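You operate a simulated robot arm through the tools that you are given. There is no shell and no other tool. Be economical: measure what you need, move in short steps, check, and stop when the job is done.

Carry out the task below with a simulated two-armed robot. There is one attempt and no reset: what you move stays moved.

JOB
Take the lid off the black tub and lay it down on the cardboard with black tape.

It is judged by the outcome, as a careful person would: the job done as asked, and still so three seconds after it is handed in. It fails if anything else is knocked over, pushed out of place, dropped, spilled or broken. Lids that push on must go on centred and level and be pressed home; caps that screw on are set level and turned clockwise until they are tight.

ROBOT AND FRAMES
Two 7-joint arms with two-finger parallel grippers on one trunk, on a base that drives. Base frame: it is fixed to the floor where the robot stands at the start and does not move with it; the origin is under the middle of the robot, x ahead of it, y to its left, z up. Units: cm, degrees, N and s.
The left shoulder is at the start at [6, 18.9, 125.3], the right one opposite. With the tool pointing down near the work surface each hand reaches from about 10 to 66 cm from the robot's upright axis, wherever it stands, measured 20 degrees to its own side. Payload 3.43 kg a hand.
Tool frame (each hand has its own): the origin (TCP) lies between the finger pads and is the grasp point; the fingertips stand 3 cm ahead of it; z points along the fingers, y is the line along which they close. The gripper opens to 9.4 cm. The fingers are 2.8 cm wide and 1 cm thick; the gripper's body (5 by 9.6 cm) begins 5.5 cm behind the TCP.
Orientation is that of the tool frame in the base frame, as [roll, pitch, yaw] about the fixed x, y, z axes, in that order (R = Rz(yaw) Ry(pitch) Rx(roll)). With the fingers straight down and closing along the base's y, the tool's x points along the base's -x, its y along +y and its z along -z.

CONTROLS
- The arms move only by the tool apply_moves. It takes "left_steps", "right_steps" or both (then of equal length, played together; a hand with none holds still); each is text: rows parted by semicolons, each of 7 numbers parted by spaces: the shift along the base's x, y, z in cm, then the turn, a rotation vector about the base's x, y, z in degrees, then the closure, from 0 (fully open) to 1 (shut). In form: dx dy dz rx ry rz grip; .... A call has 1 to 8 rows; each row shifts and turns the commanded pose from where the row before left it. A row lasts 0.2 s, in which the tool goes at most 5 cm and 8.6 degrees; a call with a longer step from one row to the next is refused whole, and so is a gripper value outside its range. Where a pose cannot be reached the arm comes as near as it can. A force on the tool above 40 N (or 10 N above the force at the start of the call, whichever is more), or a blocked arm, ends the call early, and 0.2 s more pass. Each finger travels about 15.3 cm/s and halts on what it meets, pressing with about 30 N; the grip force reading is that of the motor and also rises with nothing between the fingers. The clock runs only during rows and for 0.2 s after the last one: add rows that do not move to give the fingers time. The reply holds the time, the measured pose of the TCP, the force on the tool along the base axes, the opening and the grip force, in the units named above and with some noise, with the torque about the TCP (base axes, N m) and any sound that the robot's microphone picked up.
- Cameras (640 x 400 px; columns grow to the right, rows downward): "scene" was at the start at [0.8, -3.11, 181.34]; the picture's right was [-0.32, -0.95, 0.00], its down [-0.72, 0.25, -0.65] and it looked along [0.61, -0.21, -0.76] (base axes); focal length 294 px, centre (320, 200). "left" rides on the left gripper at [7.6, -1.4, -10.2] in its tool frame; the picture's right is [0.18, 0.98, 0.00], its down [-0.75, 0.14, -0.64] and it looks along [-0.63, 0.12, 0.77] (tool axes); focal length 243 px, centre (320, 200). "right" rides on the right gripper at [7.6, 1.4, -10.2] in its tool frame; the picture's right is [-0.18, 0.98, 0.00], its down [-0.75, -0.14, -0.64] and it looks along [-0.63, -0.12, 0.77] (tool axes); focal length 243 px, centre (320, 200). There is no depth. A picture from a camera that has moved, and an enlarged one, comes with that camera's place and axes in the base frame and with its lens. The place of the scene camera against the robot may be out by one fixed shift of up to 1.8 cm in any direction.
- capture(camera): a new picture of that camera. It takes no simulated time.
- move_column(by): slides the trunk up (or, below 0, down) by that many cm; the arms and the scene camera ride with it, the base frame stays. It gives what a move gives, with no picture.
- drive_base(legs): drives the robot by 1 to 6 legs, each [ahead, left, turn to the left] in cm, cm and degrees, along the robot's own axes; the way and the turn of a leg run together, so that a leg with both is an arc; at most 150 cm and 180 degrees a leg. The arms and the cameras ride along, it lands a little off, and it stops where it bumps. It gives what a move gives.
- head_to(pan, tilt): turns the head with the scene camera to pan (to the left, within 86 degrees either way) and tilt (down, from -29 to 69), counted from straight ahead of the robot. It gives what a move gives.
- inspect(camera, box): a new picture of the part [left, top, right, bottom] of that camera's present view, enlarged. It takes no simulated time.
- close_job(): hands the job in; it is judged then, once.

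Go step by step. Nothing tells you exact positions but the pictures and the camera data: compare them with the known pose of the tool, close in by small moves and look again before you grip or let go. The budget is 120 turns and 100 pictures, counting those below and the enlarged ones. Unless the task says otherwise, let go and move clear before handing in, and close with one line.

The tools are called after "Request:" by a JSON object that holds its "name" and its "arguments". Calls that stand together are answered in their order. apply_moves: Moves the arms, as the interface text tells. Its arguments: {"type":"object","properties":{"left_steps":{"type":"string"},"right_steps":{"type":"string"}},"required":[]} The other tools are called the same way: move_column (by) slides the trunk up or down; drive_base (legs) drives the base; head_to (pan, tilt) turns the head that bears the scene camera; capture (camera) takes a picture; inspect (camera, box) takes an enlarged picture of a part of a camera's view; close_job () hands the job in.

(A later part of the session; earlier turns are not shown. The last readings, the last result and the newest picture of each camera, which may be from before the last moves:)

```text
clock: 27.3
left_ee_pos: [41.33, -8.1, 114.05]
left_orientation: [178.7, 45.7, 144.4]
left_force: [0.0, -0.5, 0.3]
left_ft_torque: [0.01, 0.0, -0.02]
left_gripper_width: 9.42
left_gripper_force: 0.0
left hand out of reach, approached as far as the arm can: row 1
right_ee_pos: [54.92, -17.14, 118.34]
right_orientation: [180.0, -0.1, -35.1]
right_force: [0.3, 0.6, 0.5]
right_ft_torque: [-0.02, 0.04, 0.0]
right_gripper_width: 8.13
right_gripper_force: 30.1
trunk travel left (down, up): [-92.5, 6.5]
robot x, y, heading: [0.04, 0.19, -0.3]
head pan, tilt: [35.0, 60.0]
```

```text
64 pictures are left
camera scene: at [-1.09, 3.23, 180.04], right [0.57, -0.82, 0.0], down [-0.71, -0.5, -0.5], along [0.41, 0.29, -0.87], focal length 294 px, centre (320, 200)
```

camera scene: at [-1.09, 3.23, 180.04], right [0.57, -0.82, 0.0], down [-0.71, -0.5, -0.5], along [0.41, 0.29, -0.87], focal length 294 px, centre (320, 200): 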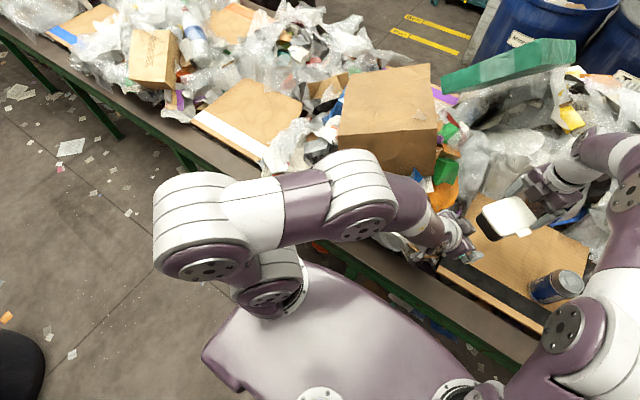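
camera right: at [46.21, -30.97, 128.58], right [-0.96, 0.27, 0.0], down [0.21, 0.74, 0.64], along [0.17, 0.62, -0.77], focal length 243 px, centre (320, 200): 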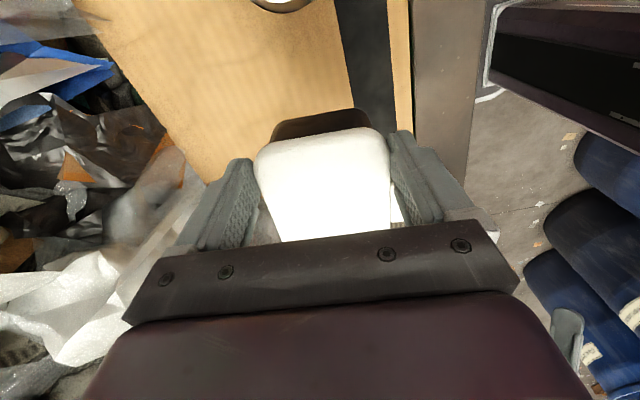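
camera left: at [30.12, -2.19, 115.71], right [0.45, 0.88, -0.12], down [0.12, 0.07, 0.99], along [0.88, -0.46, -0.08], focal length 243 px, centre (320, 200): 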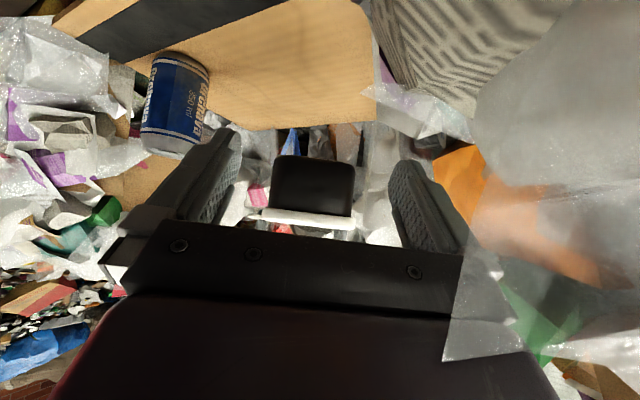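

Alignment is good to about 0.4 cm sideways. A loose sheet is near the camera, so I'll raise both hands 4 cm together and correct the side offset before sliding in.

Request:
{"name": "apply_moves", "arguments": {"left_steps": "0.1 0.15 1 0 0 0 0;0.1 0.15 1 0 0 0 0;0 0 1 0 0 0 0;0 0 1 0 0 0 0;0 0 0 0 0 0 0", "right_steps": "0 0 1 0 0 0 0.3;0 0 1 0 0 0 0.3;0 0 1 0 0 0 0.3;0 0 1 0 0 0 0.3;0 0 0 0 0 0 0.3"}}

Request:
{"name": "capture", "arguments": {"camera": "left"}}

```text
clock: 28.5
left_ee_pos: [41.47, -7.77, 117.96]
left_orientation: [178.8, 45.8, 144.4]
left_force: [0.3, 0.3, 0.0]
left_ft_torque: [0.0, -0.01, -0.04]
left_gripper_width: 9.41
left_gripper_force: 0.0
right_ee_pos: [54.73, -17.09, 122.18]
right_orientation: [-179.9, -0.1, -35.2]
right_force: [0.4, -0.4, -0.8]
right_ft_torque: [-0.03, 0.01, 0.02]
right_gripper_width: 8.13
right_gripper_force: 30.1
trunk travel left (down, up): [-92.5, 6.5]
robot x, y, heading: [0.09, -0.31, -0.1]
head pan, tilt: [35.0, 60.0]
```

```text
63 pictures are left
camera left: at [30.33, -1.84, 119.71], right [0.46, 0.88, -0.12], down [0.13, 0.07, 0.99], along [0.88, -0.47, -0.08], focal length 243 px, centre (320, 200)
```

left: 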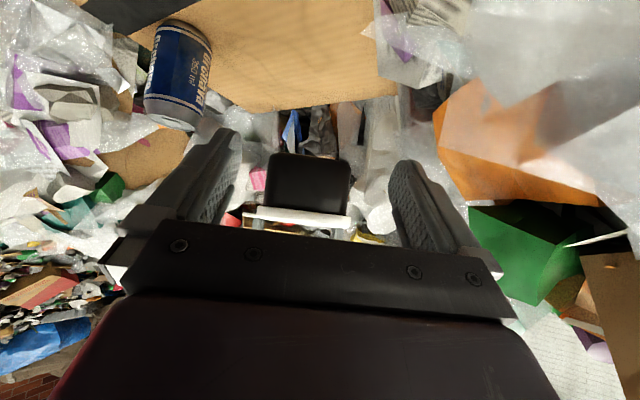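

Request:
{"name": "apply_moves", "arguments": {"left_steps": "1.2 -0.87 -0.2 0 0 0 0;1.2 -0.87 -0.1 0 0 0 0;1.2 -0.87 0 0 0 0 0;0 0 0 0 0 0 0"}}

Request:
{"name": "inspect", "arguments": {"camera": "left", "box": [180, 100, 440, 270]}}

Request:
{"name": "inspect", "arguments": {"camera": "scene", "box": [420, 150, 580, 280]}}

```text
clock: 29.5
left_ee_pos: [45.06, -10.11, 117.89]
left_orientation: [178.9, 45.9, 144.4]
left_force: [0.7, -0.8, 1.2]
left_ft_torque: [-0.01, 0.03, 0.01]
left_gripper_width: 9.41
left_gripper_force: 0.0
right_ee_pos: [54.78, -17.18, 122.2]
right_orientation: [-179.9, -0.1, -35.1]
right_force: [-0.5, 0.2, -0.7]
right_ft_torque: [-0.01, -0.01, 0.02]
right_gripper_width: 8.12
right_gripper_force: 30.3
trunk travel left (down, up): [-92.5, 6.5]
robot x, y, heading: [-0.39, -0.15, 0.1]
head pan, tilt: [35.0, 60.0]
```

```text
2.35 times, centred on (310, 185) of left
camera zoom: at [33.99, -4.11, 119.56], right [0.46, 0.88, -0.12], down [0.13, 0.07, 0.99], along [0.88, -0.47, -0.08], focal length 571 px, centre (344, 235)
```

zoom: 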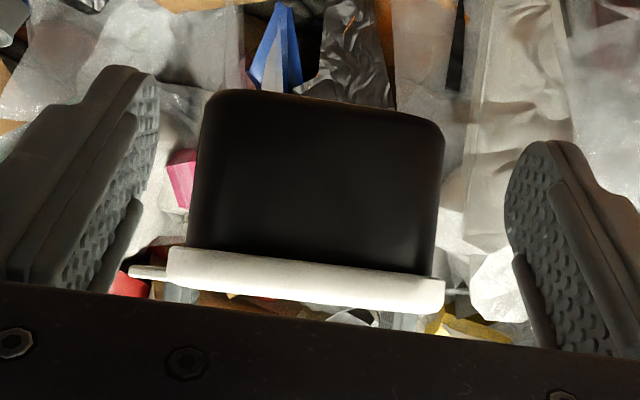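

```text
3.08 times, centred on (500, 215) of scene
camera zoom: at [-1.06, 3.23, 180.04], right [0.57, -0.82, 0.0], down [-0.71, -0.5, -0.5], along [0.41, 0.29, -0.87], focal length 906 px, centre (-234, 154)
```

zoom: 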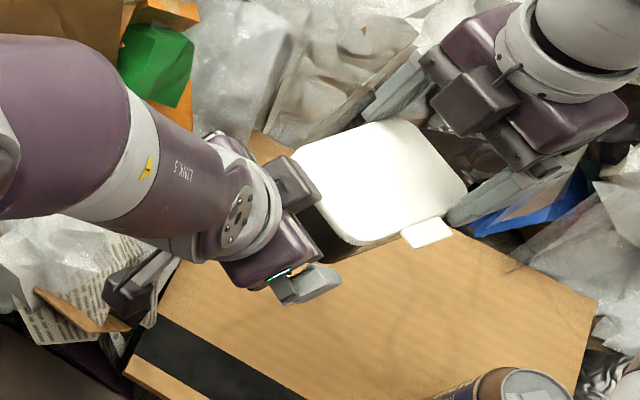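

Request:
{"name": "apply_moves", "arguments": {"left_steps": "0.6 -0.5 -0.1 0 0 0 0;0.6 -0.5 -0.1 0 0 0 0;0.7 -0.5 0 0 0 0 0;0 0 0 0 0 0 0"}}

Request:
{"name": "inspect", "arguments": {"camera": "left", "box": [180, 100, 440, 270]}}

```text
clock: 30.5
left_ee_pos: [47.06, -11.67, 117.62]
left_orientation: [178.9, 45.9, 144.4]
left_force: [0.4, -0.5, 0.6]
left_ft_torque: [0.01, 0.01, 0.0]
left_gripper_width: 9.39
left_gripper_force: 0.0
right_ee_pos: [54.81, -17.19, 122.23]
right_orientation: [180.0, -0.1, -35.0]
right_force: [0.5, -0.5, -0.7]
right_ft_torque: [0.01, 0.0, -0.01]
right_gripper_width: 8.12
right_gripper_force: 30.1
trunk travel left (down, up): [-92.5, 6.5]
robot x, y, heading: [-0.09, -0.3, 0.0]
head pan, tilt: [35.0, 60.0]
```

```text
2.35 times, centred on (310, 185) of left
camera zoom: at [35.84, -5.68, 119.19], right [0.46, 0.88, -0.12], down [0.13, 0.07, 0.99], along [0.88, -0.47, -0.08], focal length 571 px, centre (344, 235)
```

zoom: 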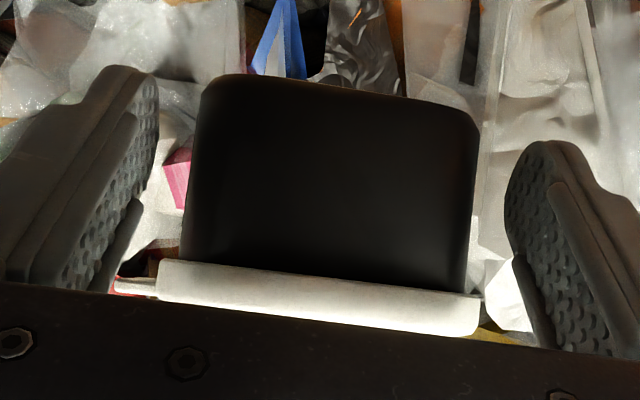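

Request:
{"name": "apply_moves", "arguments": {"left_steps": "0 0 -0.6 0 0 0 0;0.4 -0.3 -0.1 0 0 0 0;0.4 -0.3 0 0 0 0 0;0 0 0 0 0 0 0"}}

Request:
{"name": "apply_moves", "arguments": {"left_steps": "0 0 0 0 0 0 0.06;0 0 0 0 0 0 0.1;0 0 0 0 0 0 0.14;0 0 0 0 0 0 0.17;0 0 0 0 0 0 0.2;0 0 0 0 0 0 0.23;0 0 0 0 0 0 0.26"}}

Request:
{"name": "inspect", "arguments": {"camera": "left", "box": [180, 100, 440, 270]}}

```text
clock: 31.5
left_ee_pos: [47.74, -12.25, 116.99]
left_orientation: [178.8, 45.9, 144.4]
left_force: [-0.9, -0.1, 0.3]
left_ft_torque: [-0.01, 0.03, 0.01]
left_gripper_width: 9.44
left_gripper_force: 0.0
right_ee_pos: [54.79, -17.18, 122.3]
right_orientation: [180.0, -0.2, -35.1]
right_force: [0.2, 0.2, -0.5]
right_ft_torque: [-0.01, -0.02, 0.0]
right_gripper_width: 8.11
right_gripper_force: 29.7
trunk travel left (down, up): [-92.5, 6.5]
robot x, y, heading: [-0.26, -0.05, -0.2]
head pan, tilt: [35.0, 60.0]
```

```text
clock: 33.1
left_ee_pos: [47.7, -12.11, 116.91]
left_orientation: [178.8, 45.8, 144.5]
left_force: [4.0, 19.7, -0.4]
left_ft_torque: [-0.48, 0.08, 0.27]
left_gripper_width: 7.99
left_gripper_force: 8.9
right_ee_pos: [54.82, -17.18, 122.1]
right_orientation: [179.9, -0.1, -35.1]
right_force: [-4.2, -18.4, 1.4]
right_ft_torque: [-0.5, 0.21, 1.33]
right_gripper_width: 8.13
right_gripper_force: 30.7
trunk travel left (down, up): [-92.5, 6.5]
robot x, y, heading: [-0.02, 0.15, -0.1]
head pan, tilt: [35.0, 60.0]
heard: snap
```

```text
2.35 times, centred on (310, 185) of left
camera zoom: at [36.54, -6.28, 118.53], right [0.45, 0.88, -0.12], down [0.13, 0.07, 0.99], along [0.88, -0.47, -0.08], focal length 571 px, centre (344, 235)
```

zoom: 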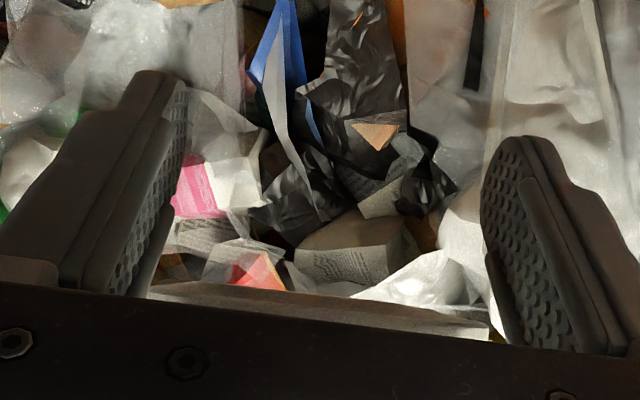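

There was a snap while closing, and the tub is gone from under the lid. I'll look where it went before moving anything.

Request:
{"name": "head_to", "arguments": {"pan": -18.9, "tilt": 49.6}}

Request:
{"name": "capture", "arguments": {"camera": "scene"}}

Request:
{"name": "capture", "arguments": {"camera": "left"}}

Request:
{"name": "capture", "arguments": {"camera": "right"}}

```text
clock: 34.3
left_ee_pos: [47.65, -12.33, 116.87]
left_orientation: [178.9, 45.8, 144.4]
left_force: [-1.4, 22.7, -0.8]
left_ft_torque: [-0.56, 0.02, 0.43]
left_gripper_width: 8.03
left_gripper_force: 9.2
right_ee_pos: [54.89, -17.24, 122.25]
right_orientation: [180.0, -0.1, -35.1]
right_force: [-0.2, -22.4, 0.7]
right_ft_torque: [-0.57, 0.06, 1.12]
right_gripper_width: 8.11
right_gripper_force: 29.9
trunk travel left (down, up): [-92.5, 6.5]
robot x, y, heading: [0.15, 0.07, -0.1]
head pan, tilt: [-18.9, 49.6]
```

```text
58 pictures are left
camera scene: at [0.81, -3.1, 181.35], right [-0.32, -0.95, 0.0], down [-0.72, 0.25, -0.65], along [0.61, -0.21, -0.76], focal length 294 px, centre (320, 200)
```

scene: 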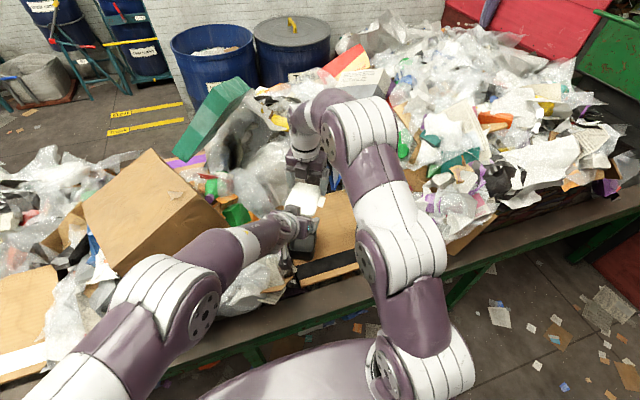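

```text
57 pictures are left
camera left: at [36.53, -6.31, 118.54], right [0.46, 0.88, -0.12], down [0.13, 0.07, 0.99], along [0.88, -0.47, -0.08], focal length 243 px, centre (320, 200)
```

left: 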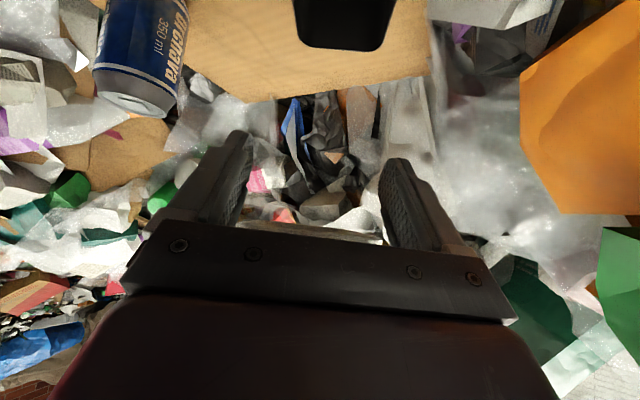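

```text
56 pictures are left
camera right: at [60.22, -22.72, 132.55], right [-0.72, -0.7, 0.0], down [-0.54, 0.55, 0.64], along [-0.45, 0.46, -0.77], focal length 243 px, centre (320, 200)
```

right: 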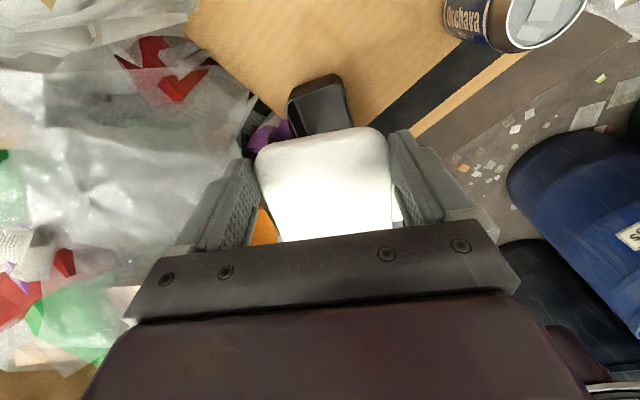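

Lucky: the tub is off the lid and seems to be standing upright on the cardboard, and the right hand still holds the lid. I'll open the left hand, back it away and check the tub.

Request:
{"name": "apply_moves", "arguments": {"left_steps": "0 0 0 0 0 0 0.1;0 0 0 0 0 0 0;0 0 -0.3 0 0 0 0;-1.6 1.15 0 0 0 0 0;-1.6 1.15 0 0 0 0 0;-2 1.5 0.5 0 0 0 0;-2 1.5 1 0 0 0 0;-2 2 2 0 0 0 0"}}

Request:
{"name": "capture", "arguments": {"camera": "left"}}

Request:
{"name": "capture", "arguments": {"camera": "scene"}}

```text
clock: 36.1
left_ee_pos: [37.18, -5.65, 120.28]
left_orientation: [178.3, 45.9, 144.4]
left_force: [-0.1, 0.4, -0.4]
left_ft_torque: [-0.03, -0.03, -0.01]
left_gripper_width: 9.38
left_gripper_force: 0.1
left hand out of reach, approached as far as the arm can: row 8
right_ee_pos: [54.78, -17.31, 122.17]
right_orientation: [180.0, -0.2, -35.1]
right_force: [0.7, -0.3, -0.5]
right_ft_torque: [0.0, -0.01, 0.0]
right_gripper_width: 8.13
right_gripper_force: 29.9
trunk travel left (down, up): [-92.5, 6.5]
robot x, y, heading: [0.15, -0.13, -0.1]
head pan, tilt: [-18.9, 49.6]
```

```text
55 pictures are left
camera left: at [26.07, 0.21, 121.83], right [0.45, 0.89, -0.11], down [0.12, 0.06, 0.99], along [0.88, -0.46, -0.08], focal length 243 px, centre (320, 200)
```

left: 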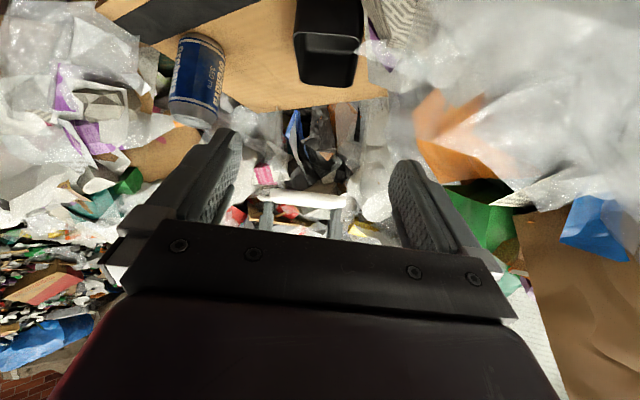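

```text
54 pictures are left
camera scene: at [0.68, -3.1, 181.34], right [-0.32, -0.95, 0.0], down [-0.72, 0.25, -0.65], along [0.61, -0.21, -0.76], focal length 294 px, centre (320, 200)
```

scene: 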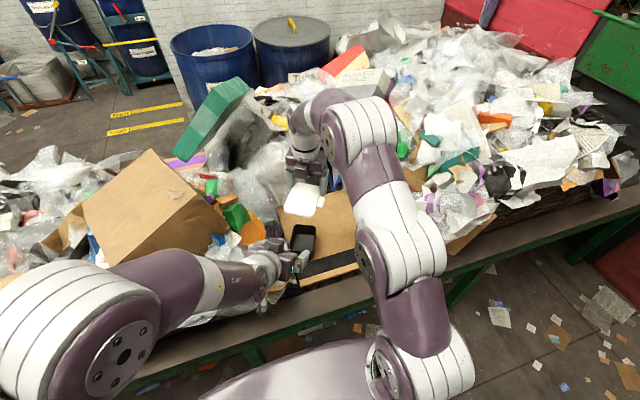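

Request:
{"name": "inspect", "arguments": {"camera": "scene", "box": [250, 180, 390, 295]}}

Request:
{"name": "capture", "arguments": {"camera": "right"}}

Request:
{"name": "inspect", "arguments": {"camera": "left", "box": [230, 0, 430, 120]}}

```text
3.48 times, centred on (320, 238) of scene
camera zoom: at [0.68, -3.1, 181.34], right [-0.32, -0.95, 0.0], down [-0.72, 0.25, -0.65], along [0.61, -0.21, -0.76], focal length 1024 px, centre (320, 70)
```

zoom: 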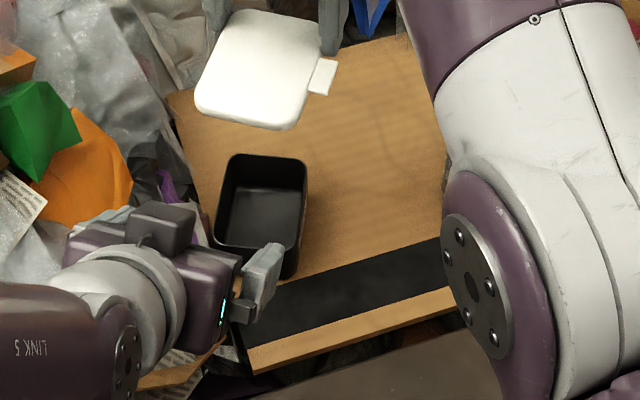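

```text
52 pictures are left
camera right: at [60.12, -22.7, 132.58], right [-0.72, -0.7, 0.0], down [-0.54, 0.55, 0.64], along [-0.45, 0.46, -0.77], focal length 243 px, centre (320, 200)
```

right: 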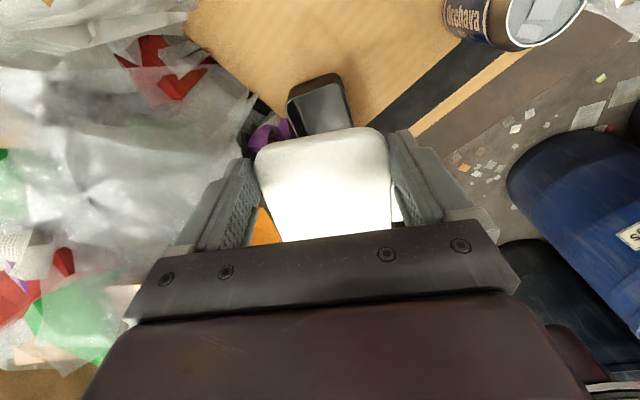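

```text
3.20 times, centred on (330, 60) of left
camera zoom: at [26.07, 0.21, 121.83], right [0.45, 0.89, -0.11], down [0.12, 0.06, 0.99], along [0.88, -0.46, -0.08], focal length 776 px, centre (288, 648)
```

zoom: 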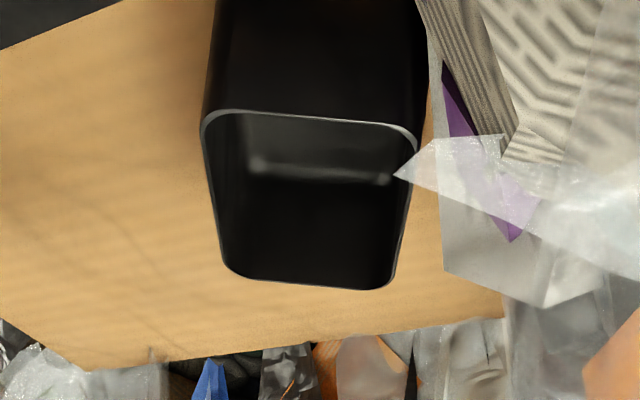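

The tub is empty, upright and flat on the cardboard, just displaced to about (51, -14). I'll lay the lid on a free spot near the tape, around (44.5, -24), then put the tub back at its original spot. First I'll turn the lid back at height and move the left hand clear.

Request:
{"name": "apply_moves", "arguments": {"right_steps": "-1.3 -1.3 0 0 0 -7.5 0.3;-1.3 -1.3 0 0 0 -7.5 0.3;-1.3 -1.3 0 0 0 -7.5 0.3;-1.3 -1.3 0 0 0 -7.5 0.3;-1.3 -1.2 0 0 0 -7.5 0.3;-1.3 -1.2 0 0 0 -7.5 0.3;-1.4 -1.2 0 0 0 -7.5 0.3;-1.4 -1.3 0 0 0 -7.5 0.3", "left_steps": "0 2 0.5 0 0 0 0;0 2 0.5 0 0 4 0;0 2 0.5 0 0 4 0;0 2 0.5 0 0 4 0;0 1 0.5 0 4 4 0;0 1 0.5 0 4 4 0;0 1 0.5 0 4 4 0;0 1 0.5 0 4 4 0"}}

Request:
{"name": "capture", "arguments": {"camera": "scene"}}

Request:
{"name": "capture", "arguments": {"camera": "right"}}

```text
clock: 37.9
left_ee_pos: [37.0, 4.23, 123.79]
left_orientation: [-176.3, 30.3, 175.5]
left_force: [0.4, -0.3, -0.4]
left_ft_torque: [0.01, 0.01, 0.01]
left_gripper_width: 9.38
left_gripper_force: 0.1
left hand out of reach, approached as far as the arm can: row 1
right_ee_pos: [44.42, -27.26, 122.19]
right_orientation: [180.0, -0.1, -95.3]
right_force: [0.3, 0.5, 0.0]
right_ft_torque: [0.02, 0.0, -0.03]
right_gripper_width: 8.16
right_gripper_force: 30.2
trunk travel left (down, up): [-92.5, 6.5]
robot x, y, heading: [0.1, -0.27, 0.1]
head pan, tilt: [-18.9, 49.6]
```

```text
50 pictures are left
camera scene: at [0.81, -3.21, 181.34], right [-0.32, -0.95, 0.0], down [-0.72, 0.25, -0.65], along [0.61, -0.21, -0.76], focal length 294 px, centre (320, 200)
```

scene: 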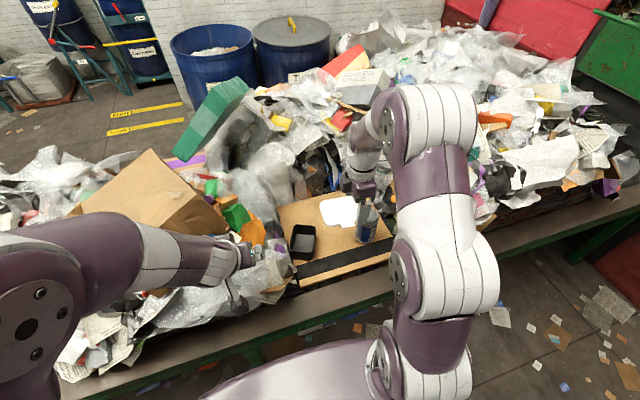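

```text
49 pictures are left
camera right: at [42.29, -34.71, 132.48], right [-0.96, 0.27, 0.0], down [0.21, 0.74, 0.64], along [0.18, 0.62, -0.77], focal length 243 px, centre (320, 200)
```

right: 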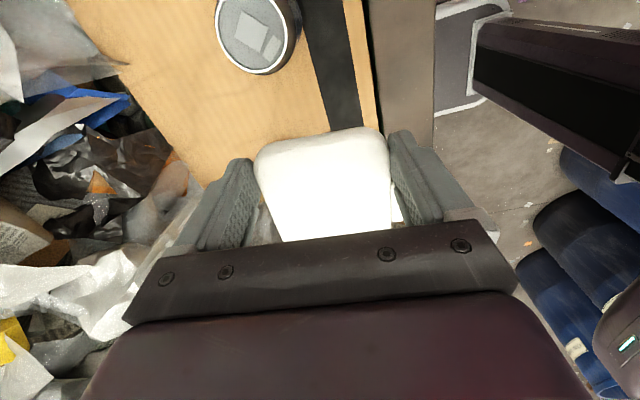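

I'll shift slightly away from the can and the tub and descend partway, then check clearances.

Request:
{"name": "apply_moves", "arguments": {"right_steps": "-0.5 0.6 -2 0 0 0 0.3;-0.5 0.6 -3 0 0 0 0.3;0 0 -3 0 0 0 0.3;0 0 -3 0 0 0 0.3;0 0 -2.2 0 0 0 0.3;0 0 0 0 0 0 0.3"}}

Request:
{"name": "inspect", "arguments": {"camera": "scene", "box": [260, 170, 420, 290]}}

Request:
{"name": "capture", "arguments": {"camera": "right"}}

Request:
{"name": "capture", "arguments": {"camera": "left"}}

```text
clock: 39.3
left_ee_pos: [36.99, 4.36, 123.89]
left_orientation: [-176.2, 30.4, 175.4]
left_force: [-0.3, 0.7, -0.4]
left_ft_torque: [-0.03, 0.03, -0.02]
left_gripper_width: 9.38
left_gripper_force: 0.0
right_ee_pos: [43.3, -26.05, 109.04]
right_orientation: [-179.9, -0.1, -95.2]
right_force: [-0.6, 0.5, 0.6]
right_ft_torque: [0.01, 0.0, -0.02]
right_gripper_width: 8.13
right_gripper_force: 29.4
trunk travel left (down, up): [-92.5, 6.5]
robot x, y, heading: [0.18, -0.17, -0.0]
head pan, tilt: [-18.9, 49.6]
```

```text
3.33 times, centred on (340, 230) of scene
camera zoom: at [0.77, -3.1, 181.35], right [-0.32, -0.95, 0.0], down [-0.72, 0.25, -0.65], along [0.61, -0.21, -0.76], focal length 982 px, centre (253, 100)
```

zoom: 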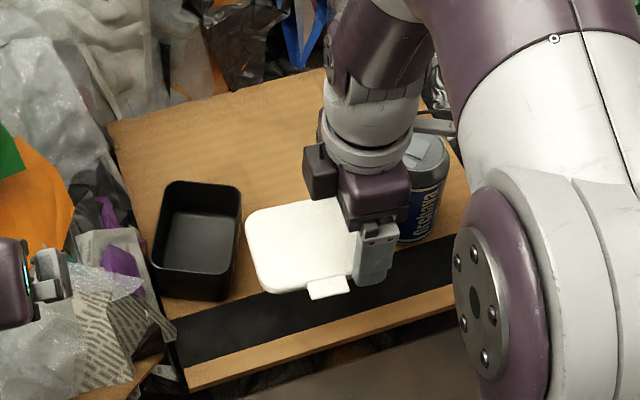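

```text
47 pictures are left
camera right: at [41.07, -33.53, 119.37], right [-0.96, 0.27, 0.0], down [0.21, 0.74, 0.64], along [0.17, 0.62, -0.77], focal length 243 px, centre (320, 200)
```

right: 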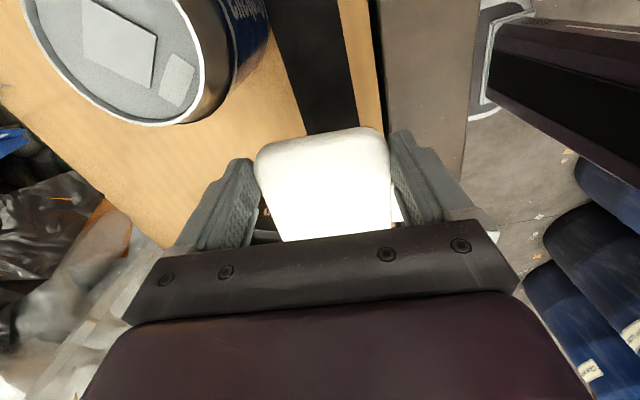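

```text
46 pictures are left
camera left: at [25.19, 4.41, 128.85], right [-0.05, 0.99, -0.15], down [0.34, 0.16, 0.93], along [0.94, -0.01, -0.35], focal length 243 px, centre (320, 200)
```

left: 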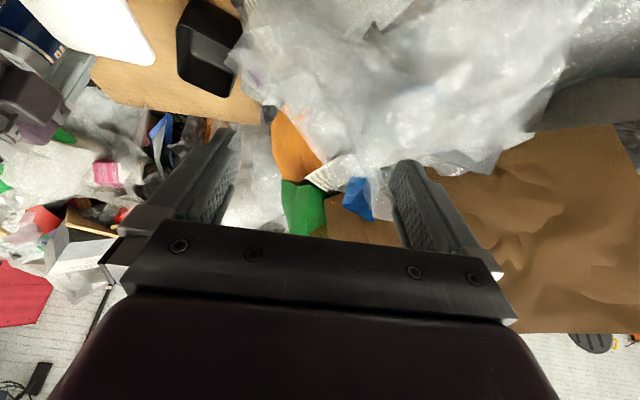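

Near edge of the cardboard is at x≈37.7, so I'll shift the lid 1.2 cm away from the edge and continue down to just above the board.

Request:
{"name": "apply_moves", "arguments": {"right_steps": "0.7 -0.3 0 0 0 0 0.3;0.6 -0.2 0 0 0 0 0.3;0 0 -2.5 0 0 0 0.3;0 0 -2.5 0 0 0 0.3;0 0 -1.5 0 0 0 0.3;0 0 0 0 0 0 0.3"}}

Request:
{"name": "inspect", "arguments": {"camera": "scene", "box": [260, 170, 420, 290]}}

Request:
{"name": "capture", "arguments": {"camera": "right"}}

```text
clock: 40.7
left_ee_pos: [36.93, 4.31, 123.87]
left_orientation: [-176.1, 30.4, 175.5]
left_force: [-0.6, -0.3, -0.2]
left_ft_torque: [-0.01, 0.0, -0.04]
left_gripper_width: 9.42
left_gripper_force: 0.1
right_ee_pos: [44.51, -26.51, 102.66]
right_orientation: [180.0, -0.1, -95.2]
right_force: [-0.8, -1.2, 0.0]
right_ft_torque: [0.02, 0.02, -0.01]
right_gripper_width: 8.12
right_gripper_force: 29.8
trunk travel left (down, up): [-92.5, 6.5]
robot x, y, heading: [0.15, 0.0, -0.0]
head pan, tilt: [-18.9, 49.6]
```

```text
3.33 times, centred on (340, 230) of scene
camera zoom: at [0.78, -3.09, 181.35], right [-0.32, -0.95, 0.0], down [-0.72, 0.25, -0.65], along [0.61, -0.21, -0.76], focal length 982 px, centre (253, 100)
```

zoom: 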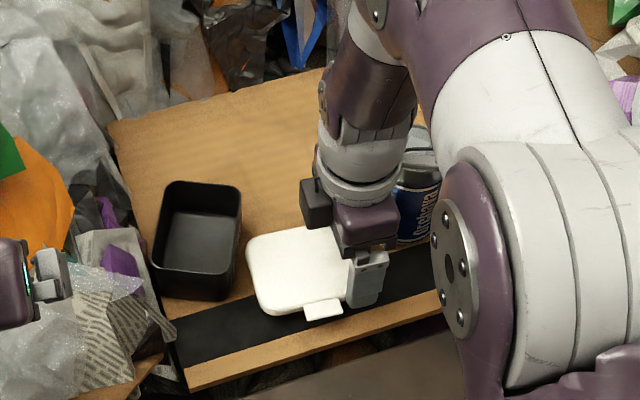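

```text
44 pictures are left
camera right: at [42.46, -34.0, 112.85], right [-0.96, 0.27, 0.0], down [0.21, 0.74, 0.64], along [0.17, 0.62, -0.77], focal length 243 px, centre (320, 200)
```

right: 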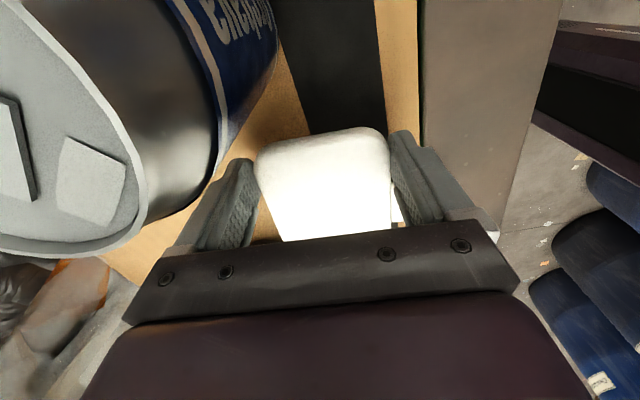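

Request:
{"name": "apply_moves", "arguments": {"right_steps": "0 0 -0.6 0 0 0 0.3;0 0 -0.5 0 0 0 0.3;0 0 -0.3 0 0 0 0.3;0 0 0 0 0 0 0.3"}}

Request:
{"name": "inspect", "arguments": {"camera": "scene", "box": [300, 210, 380, 270]}}

```text
clock: 41.7
left_ee_pos: [36.94, 4.3, 123.88]
left_orientation: [-176.2, 30.4, 175.6]
left_force: [0.5, -0.3, -0.4]
left_ft_torque: [0.01, -0.04, 0.03]
left_gripper_width: 9.42
left_gripper_force: 0.2
right_ee_pos: [44.64, -26.6, 101.12]
right_orientation: [-180.0, -0.1, -95.2]
right_force: [-0.5, 1.0, -0.9]
right_ft_torque: [-0.02, -0.02, 0.0]
right_gripper_width: 8.14
right_gripper_force: 30.0
trunk travel left (down, up): [-92.5, 6.5]
robot x, y, heading: [0.09, -0.08, 0.1]
head pan, tilt: [-18.9, 49.6]
```

```text
6.67 times, centred on (340, 240) of scene
camera zoom: at [0.81, -3.11, 181.35], right [-0.32, -0.95, 0.0], down [-0.72, 0.25, -0.65], along [0.61, -0.21, -0.76], focal length 1963 px, centre (187, -67)
```

zoom: 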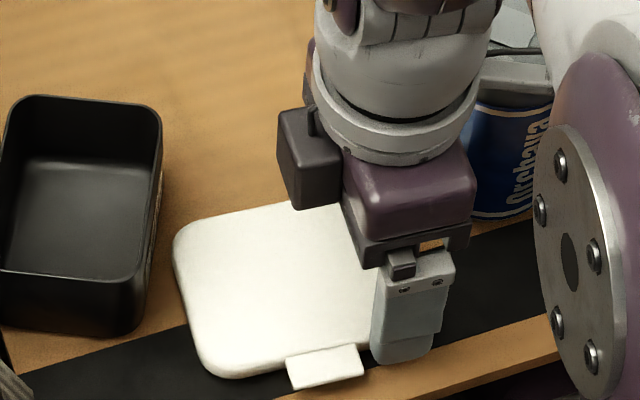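

Request:
{"name": "apply_moves", "arguments": {"right_steps": "0 0 -0.25 0 0 0 0.3;0 0 -0.2 0 0 0 0.3;0 0 0 0 0 0 0.3"}}

Request:
{"name": "inspect", "arguments": {"camera": "right", "box": [0, 0, 440, 270]}}

```text
clock: 42.5
left_ee_pos: [37.03, 4.31, 123.87]
left_orientation: [-176.1, 30.4, 175.4]
left_force: [-0.2, 1.0, -0.6]
left_ft_torque: [0.02, 0.01, 0.0]
left_gripper_width: 9.42
left_gripper_force: 0.1
right_ee_pos: [44.57, -26.68, 100.72]
right_orientation: [-180.0, -0.1, -94.9]
right_force: [-0.4, -0.1, -0.2]
right_ft_torque: [-0.03, 0.01, 0.0]
right_gripper_width: 8.12
right_gripper_force: 29.9
trunk travel left (down, up): [-92.5, 6.5]
robot x, y, heading: [0.35, -0.09, -0.0]
head pan, tilt: [-18.9, 49.6]
```

```text
1.45 times, centred on (220, 135) of right
camera zoom: at [42.48, -34.06, 111.03], right [-0.96, 0.27, 0.0], down [0.21, 0.74, 0.64], along [0.17, 0.62, -0.77], focal length 353 px, centre (466, 294)
```

zoom: 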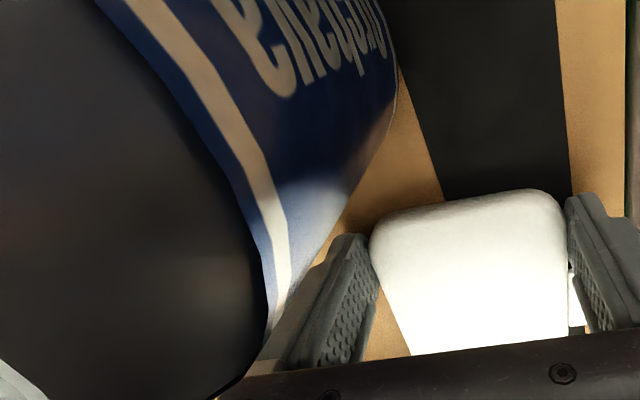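

Request:
{"name": "apply_moves", "arguments": {"right_steps": "0 0 -0.2 0 0 0 0.3;0 0 -0.2 0 0 0 0.3;0 0 0 0 0 0 0.3"}}

Request:
{"name": "inspect", "arguments": {"camera": "scene", "box": [300, 210, 380, 270]}}

```text
clock: 43.3
left_ee_pos: [36.71, 4.4, 123.94]
left_orientation: [-176.2, 30.4, 175.5]
left_force: [-0.2, 0.0, -0.3]
left_ft_torque: [0.02, -0.01, -0.01]
left_gripper_width: 9.39
left_gripper_force: 0.1
right_ee_pos: [44.59, -26.66, 100.47]
right_orientation: [-179.8, -0.1, -95.0]
right_force: [1.6, -4.9, 23.2]
right_ft_torque: [0.27, 0.95, 0.22]
right_gripper_width: 8.15
right_gripper_force: 29.5
trunk travel left (down, up): [-92.5, 6.5]
robot x, y, heading: [-0.14, -0.15, 0.0]
head pan, tilt: [-18.9, 49.6]
```

```text
6.67 times, centred on (340, 240) of scene
camera zoom: at [0.58, -3.04, 181.39], right [-0.32, -0.95, 0.0], down [-0.72, 0.25, -0.65], along [0.61, -0.21, -0.76], focal length 1963 px, centre (187, -67)
```

zoom: 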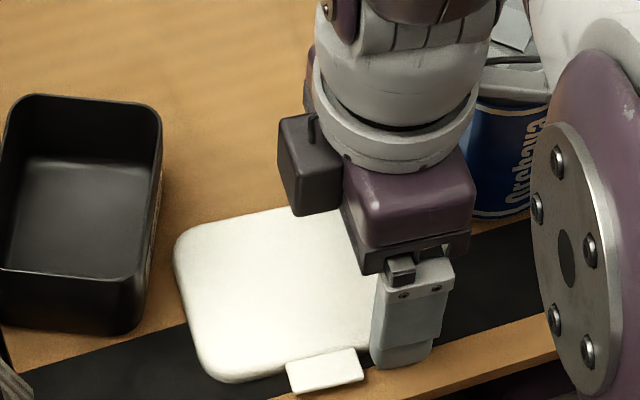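

Contact with the board: 23 N upward. I'll relieve slightly, open slowly and rise.

Request:
{"name": "apply_moves", "arguments": {"right_steps": "0 0 0.2 0 0 0 0.16;0 0 0 0 0 0 0.1;0 0 0 0 0 0 0.05;0 0 0 0 0 0 0;0 0 0 0 0 0 0;0 0 1 0 0 0 0;0 0 2 0 0 0 0;0 0 3 0 0 0 0"}}

Request:
{"name": "inspect", "arguments": {"camera": "scene", "box": [260, 170, 420, 290]}}

Request:
{"name": "capture", "arguments": {"camera": "right"}}

```text
clock: 45.1
left_ee_pos: [36.91, 4.38, 123.86]
left_orientation: [-176.2, 30.4, 175.6]
left_force: [-0.7, -0.4, -0.2]
left_ft_torque: [0.03, -0.02, 0.0]
left_gripper_width: 9.42
left_gripper_force: 0.1
right_ee_pos: [44.42, -26.57, 106.56]
right_orientation: [179.9, -0.1, -95.2]
right_force: [-0.3, 0.2, -0.5]
right_ft_torque: [0.0, -0.02, 0.0]
right_gripper_width: 9.41
right_gripper_force: 0.1
trunk travel left (down, up): [-92.5, 6.5]
robot x, y, heading: [0.24, 0.06, 0.2]
head pan, tilt: [-18.9, 49.6]
```

```text
3.33 times, centred on (340, 230) of scene
camera zoom: at [0.68, -3.07, 181.34], right [-0.32, -0.95, 0.0], down [-0.72, 0.25, -0.65], along [0.61, -0.21, -0.76], focal length 982 px, centre (253, 100)
```

zoom: 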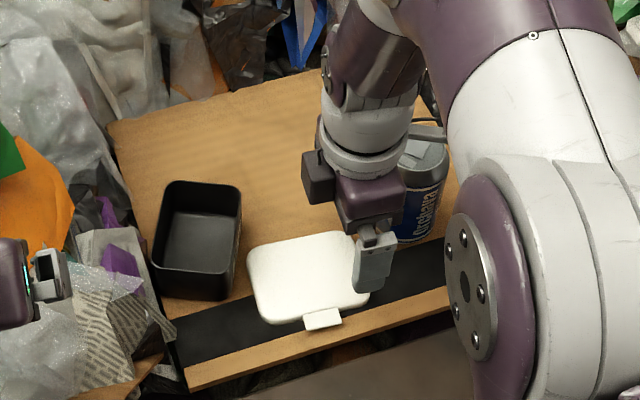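

```text
39 pictures are left
camera right: at [42.28, -33.97, 116.86], right [-0.96, 0.27, 0.0], down [0.21, 0.74, 0.64], along [0.17, 0.62, -0.77], focal length 243 px, centre (320, 200)
```

right: 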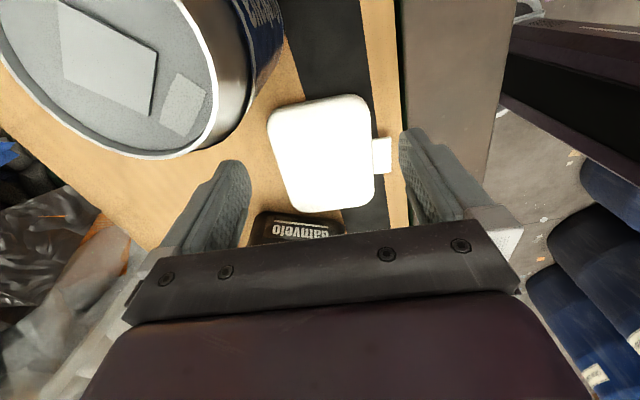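

The lid lies flat on the cardboard. Next I'll put the tub back at its original spot: raise, turn, and move above the tub.

Request:
{"name": "apply_moves", "arguments": {"right_steps": "0 0 4 0 0 0 0;0 0 4 0 0 8 0;1.3 1.5 2 0 0 8 0;1.5 2 0 0 0 8 0;1.5 2 0 0 0 8 0;1.5 2 0 0 0 8 0;1.5 2 0 0 0 8 0;1.4 1.5 0 0 0 8 0"}}

Request:
{"name": "apply_moves", "arguments": {"right_steps": "0 0 0 0 0 7 0;0 0 -2 0 0 7 0;0 0 -2 0 0 0 0;0 0 0 0 0 0 0"}}

Request:
{"name": "capture", "arguments": {"camera": "right"}}

Request:
{"name": "inspect", "arguments": {"camera": "scene", "box": [260, 170, 420, 290]}}

```text
clock: 46.9
left_ee_pos: [36.99, 4.34, 123.85]
left_orientation: [-176.2, 30.4, 175.5]
left_force: [-0.1, 1.0, 0.4]
left_ft_torque: [-0.01, -0.04, 0.01]
left_gripper_width: 9.37
left_gripper_force: 0.2
right_ee_pos: [53.43, -15.26, 116.53]
right_orientation: [179.9, -0.1, -38.9]
right_force: [-0.2, 0.2, 0.4]
right_ft_torque: [0.03, 0.01, 0.01]
right_gripper_width: 9.39
right_gripper_force: 0.0
trunk travel left (down, up): [-92.5, 6.5]
robot x, y, heading: [0.3, -0.46, 0.5]
head pan, tilt: [-18.9, 49.6]
```

```text
clock: 47.9
left_ee_pos: [36.81, 4.3, 123.93]
left_orientation: [-176.2, 30.4, 175.5]
left_force: [0.4, -0.3, -0.6]
left_ft_torque: [0.03, 0.0, -0.02]
left_gripper_width: 9.41
left_gripper_force: 0.0
right_ee_pos: [53.0, -15.33, 112.65]
right_orientation: [-180.0, 0.0, -25.0]
right_force: [-1.0, -0.4, 0.0]
right_ft_torque: [0.01, -0.04, -0.01]
right_gripper_width: 9.4
right_gripper_force: 0.1
trunk travel left (down, up): [-92.5, 6.5]
robot x, y, heading: [0.11, -0.08, 0.1]
head pan, tilt: [-18.9, 49.6]
```

```text
38 pictures are left
camera right: at [59.37, -19.95, 122.86], right [-0.58, -0.81, 0.0], down [-0.62, 0.45, 0.64], along [-0.52, 0.37, -0.77], focal length 243 px, centre (320, 200)
```

right: 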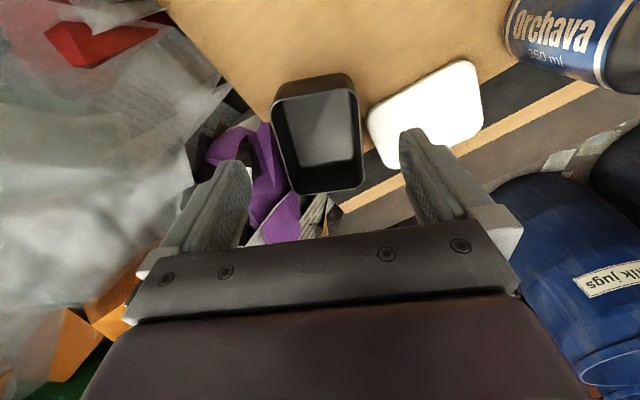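

```text
3.33 times, centred on (340, 230) of scene
camera zoom: at [0.76, -3.1, 181.35], right [-0.32, -0.95, 0.0], down [-0.72, 0.25, -0.65], along [0.61, -0.21, -0.76], focal length 982 px, centre (253, 100)
```

zoom: 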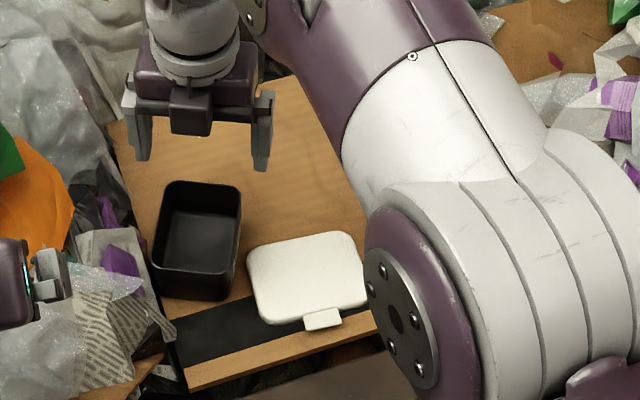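

Request:
{"name": "apply_moves", "arguments": {"right_steps": "-0.4 0.4 -2 0 0 -3 0;0 0 -3 0 0 0 0;0 0 -1.3 0 0 0 0;0 0 0 0 0 0 0"}}

Request:
{"name": "inspect", "arguments": {"camera": "right", "box": [180, 70, 480, 260]}}

Request:
{"name": "inspect", "arguments": {"camera": "scene", "box": [270, 190, 370, 270]}}

```text
clock: 48.9
left_ee_pos: [36.99, 4.32, 123.89]
left_orientation: [-176.2, 30.4, 175.5]
left_force: [-0.3, -0.1, 0.3]
left_ft_torque: [0.0, -0.01, 0.0]
left_gripper_width: 9.42
left_gripper_force: 0.0
right_ee_pos: [52.88, -15.42, 106.42]
right_orientation: [-180.0, -0.1, -28.1]
right_force: [0.6, 0.4, 0.0]
right_ft_torque: [-0.01, 0.0, 0.0]
right_gripper_width: 9.42
right_gripper_force: 0.1
trunk travel left (down, up): [-92.5, 6.5]
robot x, y, heading: [-0.28, 0.07, -0.0]
head pan, tilt: [-18.9, 49.6]
```

```text
2.11 times, centred on (330, 165) of right
camera zoom: at [58.82, -20.12, 116.68], right [-0.63, -0.78, 0.0], down [-0.6, 0.48, 0.64], along [-0.5, 0.4, -0.77], focal length 511 px, centre (299, 274)
```

zoom: 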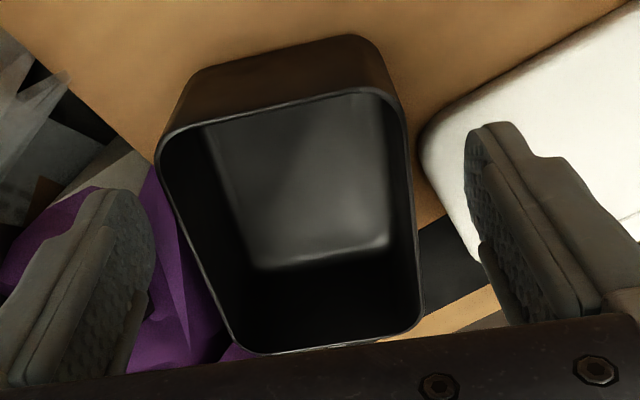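

```text
5.00 times, centred on (320, 230) of scene
camera zoom: at [0.77, -3.1, 181.35], right [-0.32, -0.95, 0.0], down [-0.72, 0.25, -0.65], along [0.61, -0.21, -0.76], focal length 1472 px, centre (320, 50)
```

zoom: 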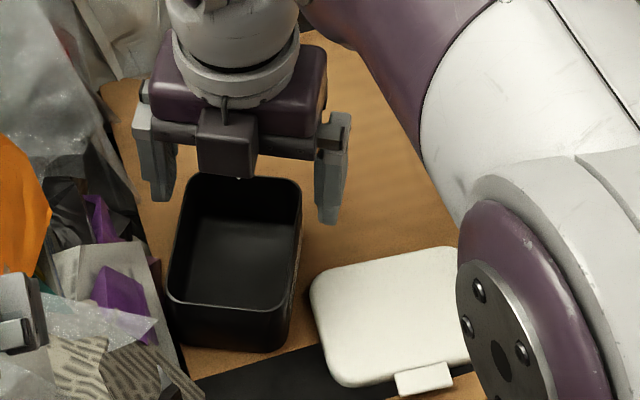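

Request:
{"name": "apply_moves", "arguments": {"right_steps": "0.15 0.45 -0.7 0 0 0 0;0 0 -1 0 0 0 0;0 0 -1 0 0 0 0;0 0 0 0 0 0 0"}}

Request:
{"name": "inspect", "arguments": {"camera": "right", "box": [180, 70, 480, 260]}}

Request:
{"name": "inspect", "arguments": {"camera": "scene", "box": [270, 190, 370, 270]}}

```text
clock: 49.9
left_ee_pos: [37.0, 4.26, 123.74]
left_orientation: [-176.3, 30.4, 175.6]
left_force: [-0.2, 0.2, 0.8]
left_ft_torque: [0.02, 0.03, 0.02]
left_gripper_width: 9.4
left_gripper_force: 0.1
right_ee_pos: [52.93, -14.81, 103.37]
right_orientation: [-179.9, -0.2, -28.2]
right_force: [0.5, -0.3, 0.0]
right_ft_torque: [-0.02, -0.01, 0.01]
right_gripper_width: 9.39
right_gripper_force: 0.1
trunk travel left (down, up): [-92.5, 6.5]
robot x, y, heading: [0.12, 0.05, 0.1]
head pan, tilt: [-18.9, 49.6]
```

```text
2.11 times, centred on (330, 165) of right
camera zoom: at [59.02, -19.54, 113.78], right [-0.63, -0.78, 0.0], down [-0.6, 0.48, 0.64], along [-0.5, 0.4, -0.77], focal length 511 px, centre (299, 274)
```

zoom: 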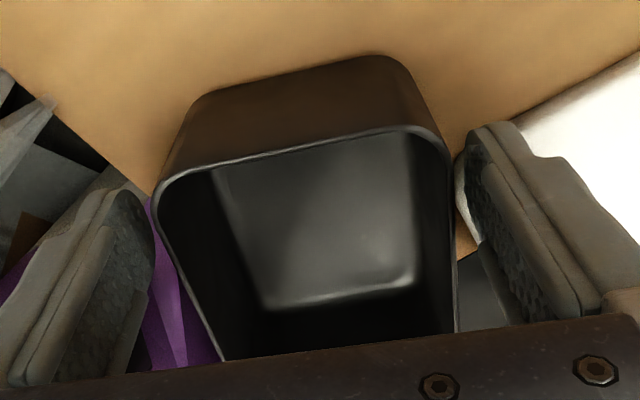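

```text
5.00 times, centred on (320, 230) of scene
camera zoom: at [0.8, -3.1, 181.35], right [-0.32, -0.95, 0.0], down [-0.72, 0.25, -0.65], along [0.61, -0.21, -0.76], focal length 1472 px, centre (320, 50)
```

zoom: 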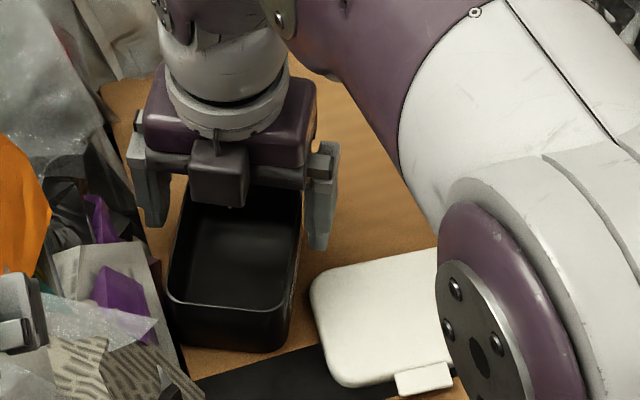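

Request:
{"name": "apply_moves", "arguments": {"right_steps": "0 0 0 0 0 0 0.06;0 0 0 0 0 0 0.1;0 0 0 0 0 0 0.14;0 0 0 0 0 0 0.17;0 0 0 0 0 0 0.2;0 0 0 0 0 0 0.23;0 0 0 0 0 0 0.26"}}

Request:
{"name": "inspect", "arguments": {"camera": "right", "box": [180, 70, 480, 260]}}

```text
clock: 51.5
left_ee_pos: [36.9, 4.34, 123.76]
left_orientation: [-176.2, 30.3, 175.5]
left_force: [-0.4, -0.2, 0.8]
left_ft_torque: [0.0, 0.03, -0.01]
left_gripper_width: 9.41
left_gripper_force: 0.0
right_ee_pos: [53.02, -14.64, 103.43]
right_orientation: [-180.0, -0.1, -28.1]
right_force: [0.0, -0.6, 1.5]
right_ft_torque: [-0.03, -0.02, 0.03]
right_gripper_width: 7.42
right_gripper_force: 30.1
trunk travel left (down, up): [-92.5, 6.5]
robot x, y, heading: [0.17, -0.07, -0.1]
head pan, tilt: [-18.9, 49.6]
```

```text
2.11 times, centred on (330, 165) of right
camera zoom: at [59.01, -19.54, 113.8], right [-0.63, -0.78, 0.0], down [-0.6, 0.48, 0.64], along [-0.5, 0.4, -0.77], focal length 511 px, centre (299, 274)
```

zoom: 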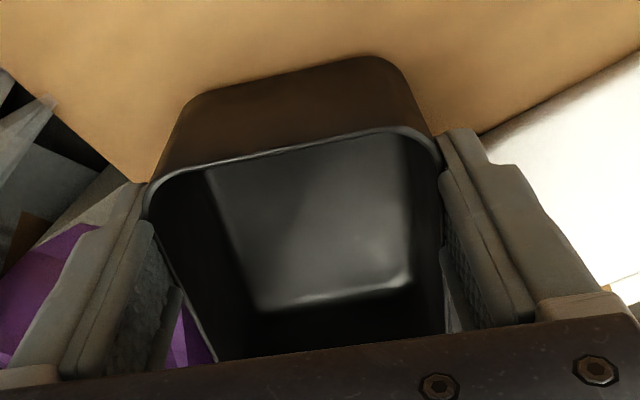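

The tub is gripped at the rim at 7.4 cm. I'll lift it, turn it back and carry it over its original spot.

Request:
{"name": "apply_moves", "arguments": {"right_steps": "0 0 2 0 0 0 0.32;0 0 3 0 0 0 0.32;1 -1 1 0 0 -7.4 0.32;1 -1 0 0 0 -7.4 0.32;1 -1 0 0 0 -7.4 0.32;1 -1 0 0 0 -7.4 0.32;1 -1.5 0 0 0 -7.4 0.32;1 -1.5 0 0 0 -7.4 0.32"}}

Request:
{"name": "apply_moves", "arguments": {"right_steps": "0.5 -1.4 0 0 0 -7.5 0.32;0 0 0 0 0 -7.5 0.32;0 0 0 0 0 -7.6 0.32;0 0 0 0 0 0 0.32"}}

Request:
{"name": "capture", "arguments": {"camera": "right"}}

Request:
{"name": "inspect", "arguments": {"camera": "scene", "box": [260, 160, 420, 290]}}

```text
clock: 53.3
left_ee_pos: [36.93, 4.26, 123.75]
left_orientation: [-176.2, 30.3, 175.5]
left_force: [0.1, -0.3, 0.0]
left_ft_torque: [-0.04, -0.01, -0.01]
left_gripper_width: 9.41
left_gripper_force: 0.0
right_ee_pos: [59.14, -21.59, 109.54]
right_orientation: [-179.9, 0.0, -72.6]
right_force: [0.1, -0.6, -0.3]
right_ft_torque: [0.02, 0.0, 0.04]
right_gripper_width: 7.37
right_gripper_force: 30.4
trunk travel left (down, up): [-92.5, 6.5]
robot x, y, heading: [0.08, 0.12, -0.1]
head pan, tilt: [-18.9, 49.6]
```

```text
clock: 54.3
left_ee_pos: [37.0, 4.25, 123.78]
left_orientation: [-176.2, 30.4, 175.5]
left_force: [-0.5, 0.7, -0.3]
left_ft_torque: [0.0, 0.01, 0.0]
left_gripper_width: 9.39
left_gripper_force: 0.1
right_ee_pos: [59.53, -23.06, 109.55]
right_orientation: [180.0, 0.0, -95.2]
right_force: [-0.3, -0.4, 0.4]
right_ft_torque: [0.02, -0.01, 0.01]
right_gripper_width: 7.37
right_gripper_force: 29.6
trunk travel left (down, up): [-92.5, 6.5]
robot x, y, heading: [-0.1, -0.18, -0.1]
head pan, tilt: [-18.9, 49.6]
```

```text
31 pictures are left
camera right: at [57.44, -30.52, 119.93], right [-0.96, 0.27, 0.0], down [0.21, 0.74, 0.64], along [0.17, 0.62, -0.77], focal length 243 px, centre (320, 200)
```

right: 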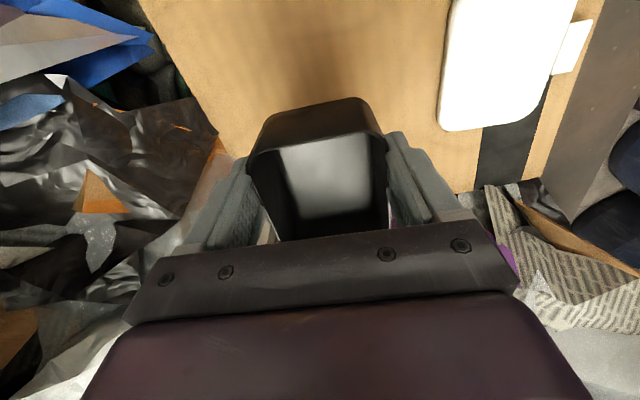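

```text
3.08 times, centred on (340, 225) of scene
camera zoom: at [0.83, -3.15, 181.35], right [-0.32, -0.95, 0.0], down [-0.72, 0.25, -0.65], along [0.61, -0.21, -0.76], focal length 906 px, centre (258, 123)
```

zoom: 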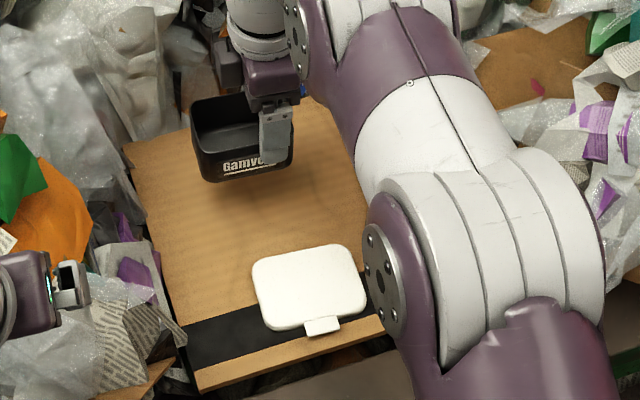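

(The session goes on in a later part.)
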